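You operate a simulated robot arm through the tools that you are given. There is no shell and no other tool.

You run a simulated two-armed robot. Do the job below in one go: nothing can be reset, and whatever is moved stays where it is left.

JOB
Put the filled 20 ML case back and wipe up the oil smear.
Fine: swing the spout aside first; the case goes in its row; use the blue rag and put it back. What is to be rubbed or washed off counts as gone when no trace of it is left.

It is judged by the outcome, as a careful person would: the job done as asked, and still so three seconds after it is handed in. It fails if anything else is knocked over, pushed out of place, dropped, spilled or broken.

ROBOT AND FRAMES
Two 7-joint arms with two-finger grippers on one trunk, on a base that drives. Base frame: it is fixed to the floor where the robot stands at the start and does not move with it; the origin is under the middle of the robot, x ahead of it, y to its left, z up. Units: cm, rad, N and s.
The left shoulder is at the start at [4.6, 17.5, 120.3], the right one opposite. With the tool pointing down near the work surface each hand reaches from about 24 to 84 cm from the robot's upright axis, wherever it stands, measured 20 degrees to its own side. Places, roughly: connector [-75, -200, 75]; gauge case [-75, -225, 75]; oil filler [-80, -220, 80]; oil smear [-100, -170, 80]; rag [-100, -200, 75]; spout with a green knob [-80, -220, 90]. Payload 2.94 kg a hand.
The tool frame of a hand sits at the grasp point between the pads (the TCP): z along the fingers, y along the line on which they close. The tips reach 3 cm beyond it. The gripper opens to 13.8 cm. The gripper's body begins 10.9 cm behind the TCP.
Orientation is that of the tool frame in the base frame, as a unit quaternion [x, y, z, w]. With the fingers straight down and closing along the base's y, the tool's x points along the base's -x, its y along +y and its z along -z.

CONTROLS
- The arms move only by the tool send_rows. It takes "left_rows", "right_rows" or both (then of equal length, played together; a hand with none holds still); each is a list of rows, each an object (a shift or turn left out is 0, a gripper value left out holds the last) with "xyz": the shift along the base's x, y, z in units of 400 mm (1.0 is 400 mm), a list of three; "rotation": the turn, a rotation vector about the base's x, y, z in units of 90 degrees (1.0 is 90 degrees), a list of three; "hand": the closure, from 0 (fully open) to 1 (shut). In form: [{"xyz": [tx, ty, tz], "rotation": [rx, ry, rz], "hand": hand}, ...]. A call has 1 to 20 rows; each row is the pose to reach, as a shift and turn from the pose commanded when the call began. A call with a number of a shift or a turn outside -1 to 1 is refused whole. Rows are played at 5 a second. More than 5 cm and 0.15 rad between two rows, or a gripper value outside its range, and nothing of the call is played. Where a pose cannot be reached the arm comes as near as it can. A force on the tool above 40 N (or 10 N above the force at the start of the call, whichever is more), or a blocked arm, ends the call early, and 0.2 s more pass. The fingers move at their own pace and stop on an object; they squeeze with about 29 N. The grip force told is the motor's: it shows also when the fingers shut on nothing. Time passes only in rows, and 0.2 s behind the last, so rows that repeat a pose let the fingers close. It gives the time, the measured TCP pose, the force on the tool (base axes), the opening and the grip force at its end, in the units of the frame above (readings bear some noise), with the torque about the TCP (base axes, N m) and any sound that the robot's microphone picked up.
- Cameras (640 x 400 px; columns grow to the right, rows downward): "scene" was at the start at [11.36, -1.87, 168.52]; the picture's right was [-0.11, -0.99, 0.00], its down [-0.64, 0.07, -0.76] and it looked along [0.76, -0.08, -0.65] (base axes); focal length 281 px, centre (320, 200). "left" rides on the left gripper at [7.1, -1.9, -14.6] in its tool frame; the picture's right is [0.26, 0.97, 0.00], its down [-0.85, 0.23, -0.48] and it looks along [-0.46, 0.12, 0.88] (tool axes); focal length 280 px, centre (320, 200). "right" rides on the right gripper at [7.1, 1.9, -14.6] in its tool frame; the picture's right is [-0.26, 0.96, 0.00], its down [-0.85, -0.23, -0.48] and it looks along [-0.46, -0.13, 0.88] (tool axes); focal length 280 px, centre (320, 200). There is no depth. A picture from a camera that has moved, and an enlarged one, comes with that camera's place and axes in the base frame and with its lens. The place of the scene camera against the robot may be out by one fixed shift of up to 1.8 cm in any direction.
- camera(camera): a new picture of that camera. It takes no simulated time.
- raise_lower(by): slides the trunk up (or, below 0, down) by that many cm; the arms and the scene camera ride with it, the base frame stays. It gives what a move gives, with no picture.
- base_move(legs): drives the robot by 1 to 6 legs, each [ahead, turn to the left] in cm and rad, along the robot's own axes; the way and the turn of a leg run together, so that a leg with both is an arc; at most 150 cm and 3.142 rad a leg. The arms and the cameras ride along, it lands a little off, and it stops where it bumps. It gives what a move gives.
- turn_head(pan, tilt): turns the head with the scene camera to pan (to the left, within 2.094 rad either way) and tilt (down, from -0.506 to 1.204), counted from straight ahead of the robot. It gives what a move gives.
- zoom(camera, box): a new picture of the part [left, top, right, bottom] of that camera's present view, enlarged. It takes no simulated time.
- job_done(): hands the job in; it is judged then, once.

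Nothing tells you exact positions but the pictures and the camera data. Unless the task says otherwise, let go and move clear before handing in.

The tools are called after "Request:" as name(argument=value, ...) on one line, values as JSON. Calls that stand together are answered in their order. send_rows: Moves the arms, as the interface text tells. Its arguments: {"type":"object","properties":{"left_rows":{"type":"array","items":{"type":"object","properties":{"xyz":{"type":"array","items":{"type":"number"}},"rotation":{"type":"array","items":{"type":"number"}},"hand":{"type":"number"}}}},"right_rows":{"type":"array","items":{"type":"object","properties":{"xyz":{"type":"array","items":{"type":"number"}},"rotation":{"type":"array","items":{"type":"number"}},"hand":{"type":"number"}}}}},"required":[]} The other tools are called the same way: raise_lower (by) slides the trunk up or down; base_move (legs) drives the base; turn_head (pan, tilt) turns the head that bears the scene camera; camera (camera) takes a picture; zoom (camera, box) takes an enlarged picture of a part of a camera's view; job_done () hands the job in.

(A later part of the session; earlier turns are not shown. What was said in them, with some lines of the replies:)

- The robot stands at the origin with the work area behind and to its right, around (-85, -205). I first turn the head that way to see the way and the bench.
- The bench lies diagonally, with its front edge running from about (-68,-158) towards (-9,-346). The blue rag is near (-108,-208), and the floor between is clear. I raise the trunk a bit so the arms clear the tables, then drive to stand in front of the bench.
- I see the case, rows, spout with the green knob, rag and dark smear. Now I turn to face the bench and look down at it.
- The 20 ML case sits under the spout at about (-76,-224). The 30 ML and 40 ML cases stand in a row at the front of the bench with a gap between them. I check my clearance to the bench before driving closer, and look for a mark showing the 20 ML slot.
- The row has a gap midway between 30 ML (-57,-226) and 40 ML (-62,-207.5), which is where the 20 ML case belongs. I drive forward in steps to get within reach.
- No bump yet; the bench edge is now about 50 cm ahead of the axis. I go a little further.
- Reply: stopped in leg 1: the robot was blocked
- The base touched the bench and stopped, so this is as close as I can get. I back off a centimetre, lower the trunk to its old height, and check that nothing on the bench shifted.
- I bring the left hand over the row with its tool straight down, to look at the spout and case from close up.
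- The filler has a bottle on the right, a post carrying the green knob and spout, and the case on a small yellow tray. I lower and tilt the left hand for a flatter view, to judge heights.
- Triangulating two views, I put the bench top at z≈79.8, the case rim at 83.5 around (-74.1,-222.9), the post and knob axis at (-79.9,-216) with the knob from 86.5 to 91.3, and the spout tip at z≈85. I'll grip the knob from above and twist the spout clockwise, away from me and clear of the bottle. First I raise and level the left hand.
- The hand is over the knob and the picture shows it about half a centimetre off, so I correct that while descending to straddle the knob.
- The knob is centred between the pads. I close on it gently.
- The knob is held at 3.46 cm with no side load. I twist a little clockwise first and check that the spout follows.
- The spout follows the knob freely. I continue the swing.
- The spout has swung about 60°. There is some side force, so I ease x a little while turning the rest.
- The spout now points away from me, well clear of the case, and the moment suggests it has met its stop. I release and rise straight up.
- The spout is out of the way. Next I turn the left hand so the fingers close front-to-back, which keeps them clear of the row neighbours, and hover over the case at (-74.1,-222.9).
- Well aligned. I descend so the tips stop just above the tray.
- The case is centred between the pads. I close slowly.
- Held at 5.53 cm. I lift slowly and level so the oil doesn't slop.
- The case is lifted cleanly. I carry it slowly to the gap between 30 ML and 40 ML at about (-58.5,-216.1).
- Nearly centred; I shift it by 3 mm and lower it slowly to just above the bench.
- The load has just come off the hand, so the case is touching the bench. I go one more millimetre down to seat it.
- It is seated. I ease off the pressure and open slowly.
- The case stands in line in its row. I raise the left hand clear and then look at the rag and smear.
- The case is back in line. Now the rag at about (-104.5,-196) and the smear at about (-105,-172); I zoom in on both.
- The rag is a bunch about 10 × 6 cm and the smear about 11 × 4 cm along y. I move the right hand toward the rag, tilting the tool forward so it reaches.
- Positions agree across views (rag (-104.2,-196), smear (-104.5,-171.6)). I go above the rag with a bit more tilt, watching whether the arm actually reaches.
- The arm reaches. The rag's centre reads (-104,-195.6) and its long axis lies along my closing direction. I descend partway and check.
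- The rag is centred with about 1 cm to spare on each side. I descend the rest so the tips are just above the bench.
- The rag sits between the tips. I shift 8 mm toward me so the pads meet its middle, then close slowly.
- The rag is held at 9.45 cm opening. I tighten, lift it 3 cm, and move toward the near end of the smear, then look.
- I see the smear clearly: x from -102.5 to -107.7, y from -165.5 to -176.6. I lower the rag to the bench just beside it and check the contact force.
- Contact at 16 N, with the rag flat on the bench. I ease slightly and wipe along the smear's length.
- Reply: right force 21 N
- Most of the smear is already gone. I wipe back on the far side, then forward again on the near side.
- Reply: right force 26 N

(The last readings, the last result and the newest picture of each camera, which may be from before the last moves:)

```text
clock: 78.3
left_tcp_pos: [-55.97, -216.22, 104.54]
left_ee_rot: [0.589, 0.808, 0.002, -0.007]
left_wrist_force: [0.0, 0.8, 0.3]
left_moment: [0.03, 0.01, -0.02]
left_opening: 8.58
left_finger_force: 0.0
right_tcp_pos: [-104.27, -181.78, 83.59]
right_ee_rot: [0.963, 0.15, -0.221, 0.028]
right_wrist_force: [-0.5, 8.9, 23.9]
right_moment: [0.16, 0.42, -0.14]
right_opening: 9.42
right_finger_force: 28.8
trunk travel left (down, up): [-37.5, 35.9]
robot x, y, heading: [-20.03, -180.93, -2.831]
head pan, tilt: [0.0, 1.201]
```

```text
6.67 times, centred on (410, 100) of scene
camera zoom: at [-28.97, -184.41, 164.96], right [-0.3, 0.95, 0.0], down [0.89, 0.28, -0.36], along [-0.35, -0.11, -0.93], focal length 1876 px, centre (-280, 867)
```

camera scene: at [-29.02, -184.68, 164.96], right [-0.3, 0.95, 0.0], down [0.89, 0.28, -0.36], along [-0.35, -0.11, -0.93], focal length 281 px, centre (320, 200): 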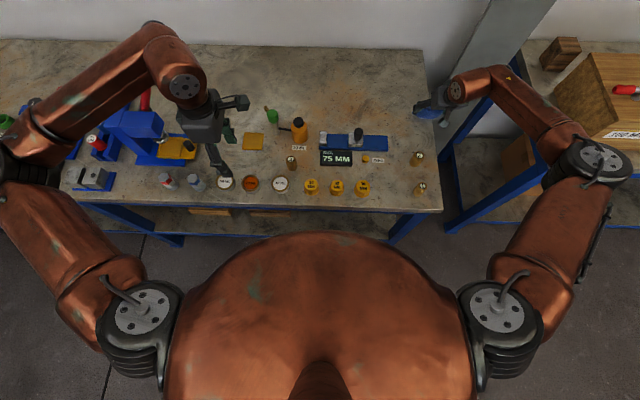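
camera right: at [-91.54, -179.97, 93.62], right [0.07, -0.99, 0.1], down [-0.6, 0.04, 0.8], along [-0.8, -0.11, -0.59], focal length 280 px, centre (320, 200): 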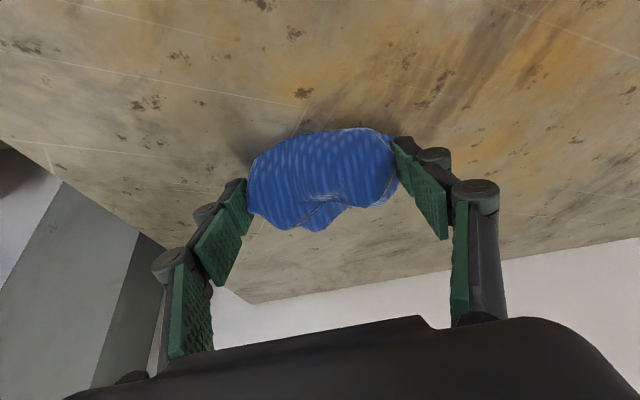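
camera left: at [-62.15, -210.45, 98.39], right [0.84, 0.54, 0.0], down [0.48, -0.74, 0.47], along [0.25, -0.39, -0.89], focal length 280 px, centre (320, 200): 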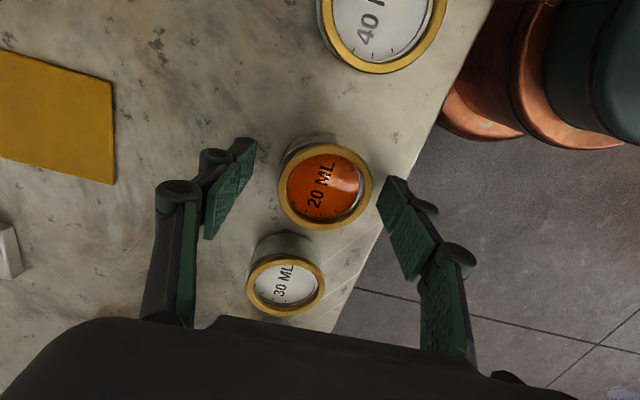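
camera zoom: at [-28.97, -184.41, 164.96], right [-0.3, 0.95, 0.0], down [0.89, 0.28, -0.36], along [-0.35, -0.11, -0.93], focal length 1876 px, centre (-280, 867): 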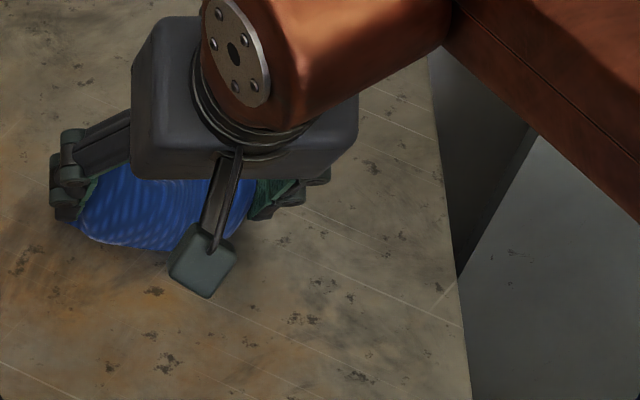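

The smear looks gone. I check close up for any trace.

Request:
zoom(camera="right", box=[20, 90, 260, 240])

```text
2.67 times, centred on (140, 165) of right
camera zoom: at [-91.54, -179.97, 93.62], right [0.07, -0.99, 0.1], down [-0.6, 0.04, 0.8], along [-0.8, -0.11, -0.59], focal length 748 px, centre (800, 293)
```

zoom: 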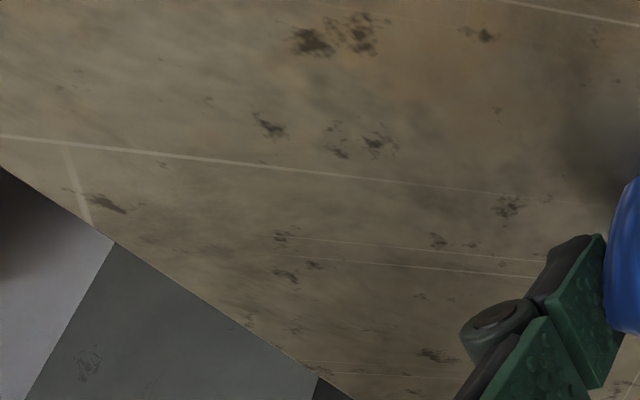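

No trace is visible, but I make one more pass on the near side and back along the middle to be sure.

Request:
send_rows(right_rows=[{"xyz": [0.03, 0.01, 0.001]}, {"xyz": [0.06, 0.02, 0.001]}, {"xyz": [0.057, 0.06, 0.001]}, {"xyz": [0.053, 0.1, 0.001]}, {"xyz": [0.049, 0.14, 0.001]}, {"xyz": [0.045, 0.18, 0.001]}, {"xyz": [0.041, 0.22, 0.001]}, {"xyz": [0.037, 0.26, 0.001]}, {"xyz": [0.033, 0.3, 0.001]}, {"xyz": [0.03, 0.34, 0.001]}, {"xyz": [0.0, 0.35, 0.001]}, {"xyz": [-0.02, 0.34, 0.001]}, {"xyz": [-0.017, 0.29, 0.001]}, {"xyz": [-0.013, 0.24, 0.001]}, {"xyz": [-0.009, 0.19, 0.001]}, {"xyz": [-0.005, 0.14, 0.001]}, {"xyz": [0, 0.09, 0.001]}, {"xyz": [0.01, 0.04, 0.001]}, {"xyz": [0.02, 0, 0.001]}, {"xyz": [0.03, -0.04, 0.002]}])

Request:
camera(camera="right")

Request:
zoom(camera="right", box=[0, 90, 260, 250])

Request:
camera(camera="scene")

```text
clock: 82.5
left_tcp_pos: [-55.91, -216.38, 104.66]
left_ee_rot: [0.59, 0.808, 0.002, -0.007]
left_wrist_force: [0.4, 0.6, 0.1]
left_moment: [0.04, 0.01, 0.02]
left_opening: 8.57
left_finger_force: 0.0
right_tcp_pos: [-103.11, -183.38, 83.55]
right_ee_rot: [0.963, 0.149, -0.222, 0.029]
right_wrist_force: [-2.1, 6.6, 20.3]
right_moment: [0.07, 0.36, -0.04]
right_opening: 9.43
right_finger_force: 29.0
trunk travel left (down, up): [-37.5, 35.9]
robot x, y, heading: [-19.79, -180.87, -2.837]
head pan, tilt: [0.0, 1.201]
```

```text
taken
camera right: at [-90.36, -181.61, 93.6], right [0.07, -0.99, 0.1], down [-0.6, 0.04, 0.8], along [-0.8, -0.11, -0.59], focal length 280 px, centre (320, 200)
```

right: 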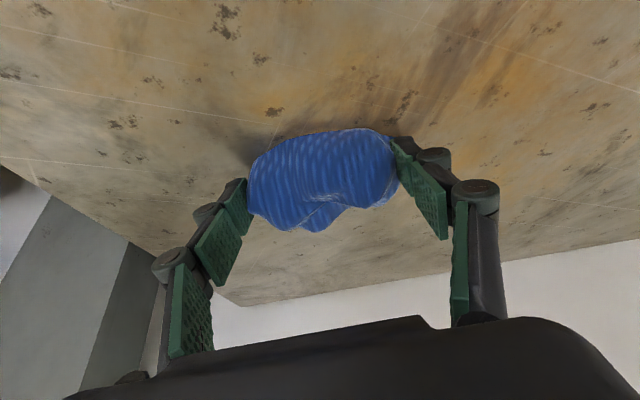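

```text
2.46 times, centred on (130, 170) of right
camera zoom: at [-90.36, -181.61, 93.6], right [0.07, -0.99, 0.1], down [-0.6, 0.04, 0.8], along [-0.8, -0.11, -0.59], focal length 690 px, centre (788, 274)
```

zoom: 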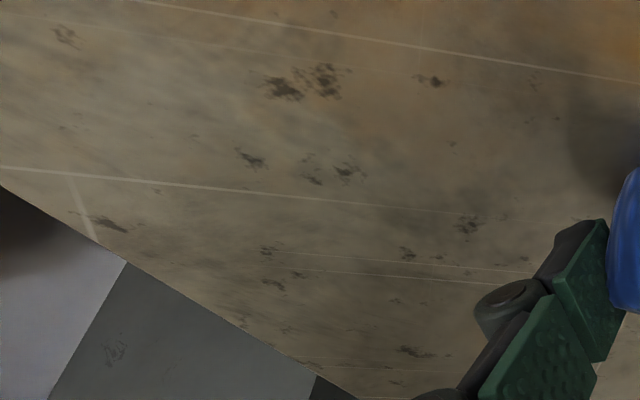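

```text
taken
camera scene: at [-29.04, -184.49, 164.96], right [-0.3, 0.95, 0.0], down [0.89, 0.28, -0.36], along [-0.35, -0.11, -0.93], focal length 281 px, centre (320, 200)
```

scene: 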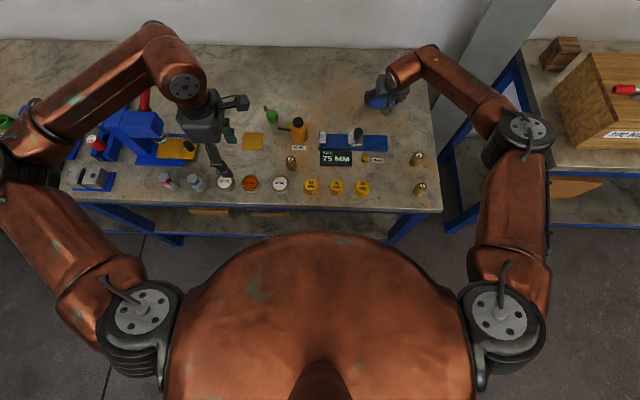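

The bench is clean where the smear was; only the surface's own speckles remain. I lift the rag and carry it back to where it lay.

Request:
send_rows(right_rows=[{"xyz": [0, 0, 0.03]}, {"xyz": [0.003, 0, 0.075]}, {"xyz": [0.006, -0.06, 0.08]}, {"xyz": [0.009, -0.14, 0.08]}, {"xyz": [0.0115, -0.22, 0.08]}, {"xyz": [0.0115, -0.289, 0.08]}, {"xyz": [0.0115, -0.289, 0.05]}, {"xyz": [0.0115, -0.289, 0.025]}, {"xyz": [0.0115, -0.289, 0.01]}, {"xyz": [0.0115, -0.289, 0.004]}, {"xyz": [0.0115, -0.289, 0.004]}])

Request:
camera(camera="right")

```text
clock: 85.0
left_tcp_pos: [-56.07, -216.41, 104.61]
left_ee_rot: [0.589, 0.808, 0.002, -0.006]
left_wrist_force: [-0.5, 0.7, -0.8]
left_moment: [0.02, 0.03, 0.0]
left_opening: 8.53
left_finger_force: 0.0
right_tcp_pos: [-102.79, -194.87, 83.63]
right_ee_rot: [0.963, 0.149, -0.222, 0.03]
right_wrist_force: [-1.0, 0.3, 3.2]
right_moment: [-0.16, 0.07, -0.02]
right_opening: 9.38
right_finger_force: 29.4
trunk travel left (down, up): [-37.5, 35.9]
robot x, y, heading: [-20.29, -180.21, -2.834]
head pan, tilt: [0.0, 1.201]
```

```text
taken
camera right: at [-90.15, -193.12, 93.67], right [0.06, -0.99, 0.1], down [-0.6, 0.05, 0.8], along [-0.8, -0.11, -0.59], focal length 280 px, centre (320, 200)
```

right: 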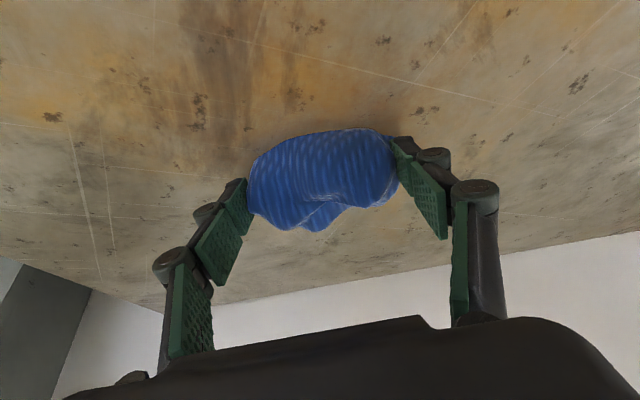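

The rag is back at its place, resting lightly on the bench (3 N). I open fully and rise straight up.

Request:
send_rows(right_rows=[{"hand": 0.3}, {"hand": 0.25}, {"hand": 0.2}, {"hand": 0.12}, {"hand": 0.05}, {"hand": 0}, {"hand": 0}, {"hand": 0}])

Request:
send_rows(right_rows=[{"xyz": [0, 0, 0.04]}, {"xyz": [0, 0, 0.1]}, {"xyz": [0, 0, 0.2]}, {"xyz": [0, 0, 0.3]}, {"xyz": [0, 0, 0.4]}, {"xyz": [0.05, 0.015, 0.5]}, {"xyz": [0.14, 0.045, 0.55]}, {"xyz": [0.25, 0.08, 0.6]}, {"xyz": [0.36, 0.11, 0.6]}, {"xyz": [0.47, 0.15, 0.6]}, {"xyz": [0.58, 0.18, 0.6]}, {"xyz": [0.58, 0.18, 0.6]}])

Request:
camera(camera="scene")

Request:
camera(camera="right")

Request:
zoom(camera="right", box=[170, 60, 490, 260])

Request:
zoom(camera="scene", box=[310, 50, 450, 150])

```text
clock: 86.8
left_tcp_pos: [-56.02, -216.43, 104.63]
left_ee_rot: [0.59, 0.808, 0.003, -0.005]
left_wrist_force: [-0.6, 0.4, 0.3]
left_moment: [0.01, 0.03, -0.01]
left_opening: 8.56
left_finger_force: 0.0
right_tcp_pos: [-102.96, -194.76, 83.55]
right_ee_rot: [0.964, 0.149, -0.22, 0.028]
right_wrist_force: [-0.5, 0.9, -0.6]
right_moment: [0.01, 0.0, -0.01]
right_opening: 13.8
right_finger_force: 0.0
trunk travel left (down, up): [-37.5, 35.9]
robot x, y, heading: [-19.83, -180.65, -2.841]
head pan, tilt: [0.0, 1.201]
```

```text
refused: row 8 steps farther than a row can; nothing moved
```

```text
taken
camera scene: at [-29.31, -184.54, 164.94], right [-0.3, 0.95, 0.0], down [0.89, 0.28, -0.36], along [-0.34, -0.11, -0.93], focal length 281 px, centre (320, 200)
```

scene: 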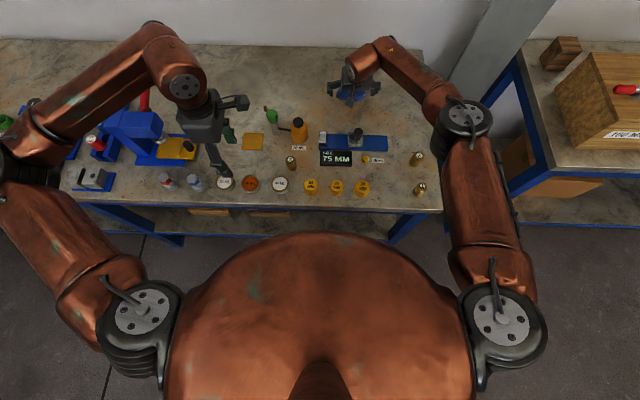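

```text
taken
camera right: at [-90.13, -193.14, 93.61], right [0.06, -0.99, 0.1], down [-0.6, 0.04, 0.8], along [-0.8, -0.11, -0.59], focal length 280 px, centre (320, 200)
```

right: 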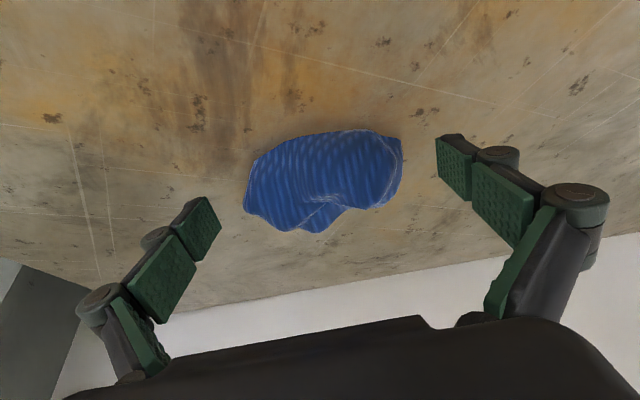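

```text
2.00 times, centred on (330, 160) of right
camera zoom: at [-90.13, -193.14, 93.61], right [0.06, -0.99, 0.1], down [-0.6, 0.04, 0.8], along [-0.8, -0.11, -0.59], focal length 561 px, centre (300, 280)
```

zoom: 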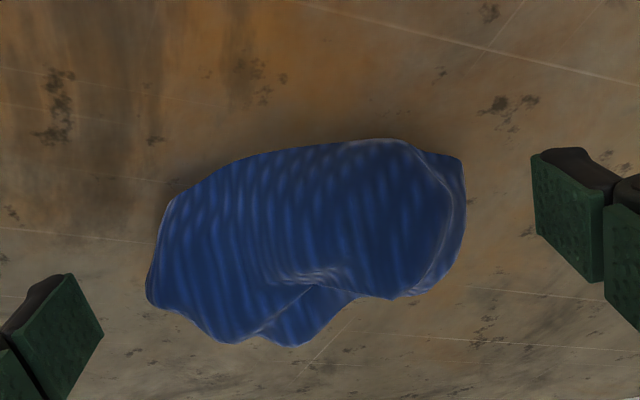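

```text
4.00 times, centred on (380, 100) of scene
camera zoom: at [-29.31, -184.54, 164.94], right [-0.3, 0.95, 0.0], down [0.89, 0.28, -0.36], along [-0.34, -0.11, -0.93], focal length 1125 px, centre (80, 600)
```

zoom: 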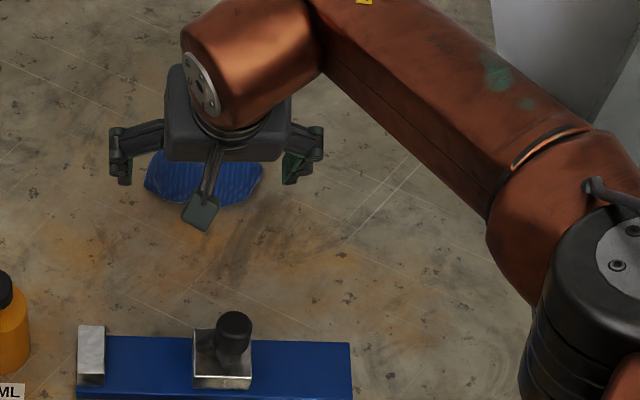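

The rag is released and lies as before. The retreat was refused for one step that was too long, so I retry with smaller steps.

Request:
send_rows(right_rows=[{"xyz": [0, 0, 0.04]}, {"xyz": [0, 0, 0.1]}, {"xyz": [0, 0, 0.2]}, {"xyz": [0, 0, 0.3]}, {"xyz": [0, 0, 0.4]}, {"xyz": [0.05, 0.015, 0.48]}, {"xyz": [0.14, 0.04, 0.53]}, {"xyz": [0.24, 0.07, 0.56]}, {"xyz": [0.34, 0.1, 0.58]}, {"xyz": [0.44, 0.13, 0.6]}, {"xyz": [0.54, 0.16, 0.6]}, {"xyz": [0.64, 0.19, 0.6]}, {"xyz": [0.74, 0.22, 0.6]}, {"xyz": [0.84, 0.25, 0.6]}, {"xyz": [0.84, 0.25, 0.6]}])

Request:
camera(camera="right")

Request:
zoom(camera="scene", box=[310, 50, 450, 150])

Request:
camera(camera="scene")

```text
clock: 90.0
left_tcp_pos: [-56.03, -216.42, 104.55]
left_ee_rot: [0.589, 0.808, 0.003, -0.005]
left_wrist_force: [0.4, 0.0, -0.3]
left_moment: [0.0, -0.01, 0.05]
left_opening: 8.56
left_finger_force: 0.1
right_tcp_pos: [-69.26, -185.02, 107.52]
right_ee_rot: [0.963, 0.148, -0.221, 0.029]
right_wrist_force: [0.1, 0.3, 0.7]
right_moment: [0.04, -0.02, 0.03]
right_opening: 13.81
right_finger_force: 0.0
trunk travel left (down, up): [-37.5, 35.9]
robot x, y, heading: [-19.97, -181.12, -2.836]
head pan, tilt: [0.0, 1.201]
```

```text
taken
camera right: at [-56.56, -183.3, 117.64], right [0.06, -0.99, 0.1], down [-0.6, 0.04, 0.8], along [-0.8, -0.11, -0.59], focal length 280 px, centre (320, 200)
```

right: 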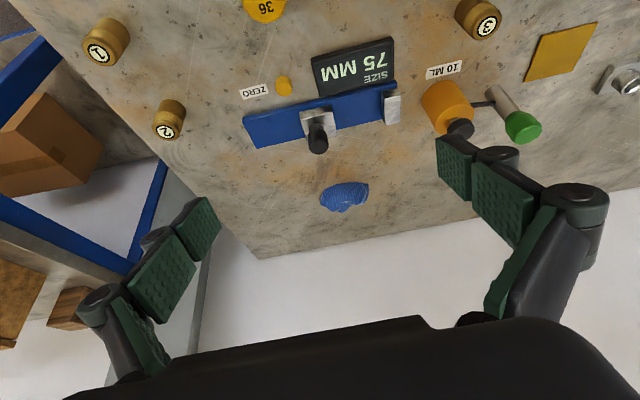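

```text
4.00 times, centred on (380, 100) of scene
camera zoom: at [-29.36, -184.55, 164.93], right [-0.3, 0.95, 0.0], down [0.89, 0.28, -0.36], along [-0.34, -0.11, -0.93], focal length 1125 px, centre (80, 600)
```

zoom: 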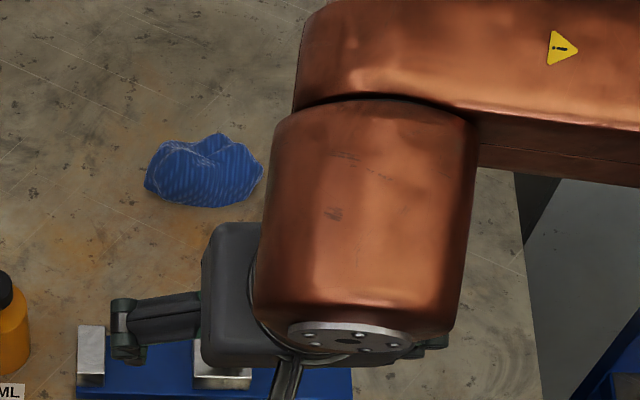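

```text
taken
camera scene: at [-29.36, -184.55, 164.93], right [-0.3, 0.95, 0.0], down [0.89, 0.28, -0.36], along [-0.34, -0.11, -0.93], focal length 281 px, centre (320, 200)
```

scene: 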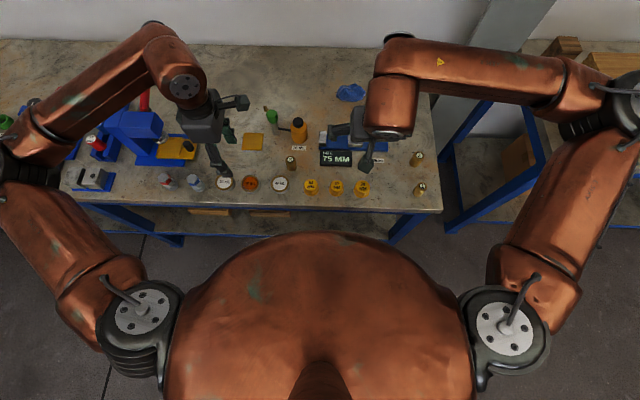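

The rag lies exactly where it was. One last close look at the wiped area and the row.

Request:
zoom(camera="right", box=[140, 110, 380, 260])

Request:
zoom(camera="scene", box=[60, 80, 440, 220])

Request:
camera(camera="left")

```text
2.67 times, centred on (260, 185) of right
camera zoom: at [-56.56, -183.3, 117.64], right [0.06, -0.99, 0.1], down [-0.6, 0.04, 0.8], along [-0.8, -0.11, -0.59], focal length 748 px, centre (480, 240)
```

zoom: 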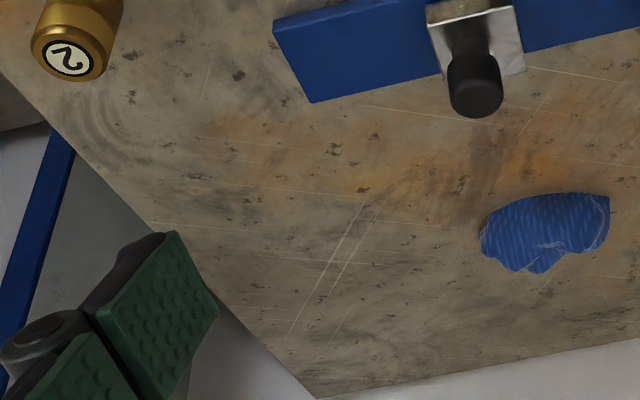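

```text
1.68 times, centred on (250, 150) of scene
camera zoom: at [-29.36, -184.55, 164.93], right [-0.3, 0.95, 0.0], down [0.89, 0.28, -0.36], along [-0.34, -0.11, -0.93], focal length 474 px, centre (438, 284)
```

zoom: 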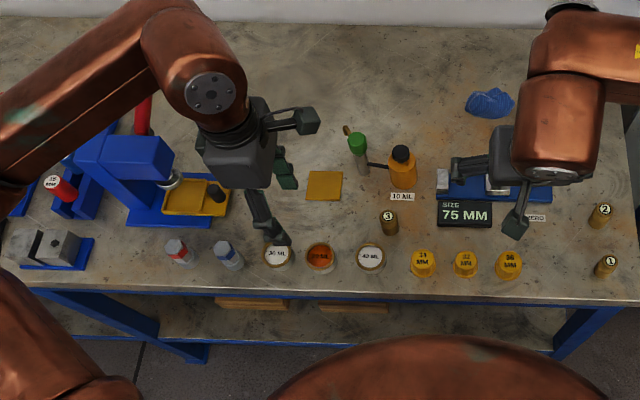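

```text
taken
camera left: at [-60.12, -210.43, 119.21], right [0.84, 0.54, 0.0], down [0.48, -0.74, 0.47], along [0.25, -0.39, -0.89], focal length 280 px, centre (320, 200)
```

left: 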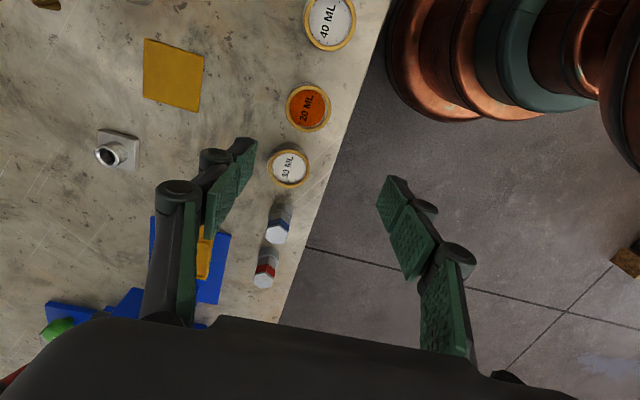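

The 20 ML case stands in its row between 30 ML and 40 ML, and the spout is swung aside. No trace of the smear is left, the blue rag is back where it lay, and both hands are clear. I hand the job in.

Request:
job_done()

```text
The job is handed in.
```

The filled 20 ML case is back in its row, and the oil smear is wiped up. The job is handed in.

- **Spout:** I swung it aside by its green knob, away from the case and the bottle, before touching the case.
- **Case:** It stands in the gap between the 30 ML and 40 ML cases. I carried it level, and the pictures show no spill. No mark showed its place, so I took that gap as its spot.
- **Smear:** I wiped it with the blue rag in several overlapping passes. In the last close-ups only the bench's own speckles remain there.
- **Rag:** It is back where it lay at the start.

While driving up to the bench, the base touched it once and stopped. I backed off a centimetre; nothing on the bench looked out of place afterwards. Both hands are clear of the bench.
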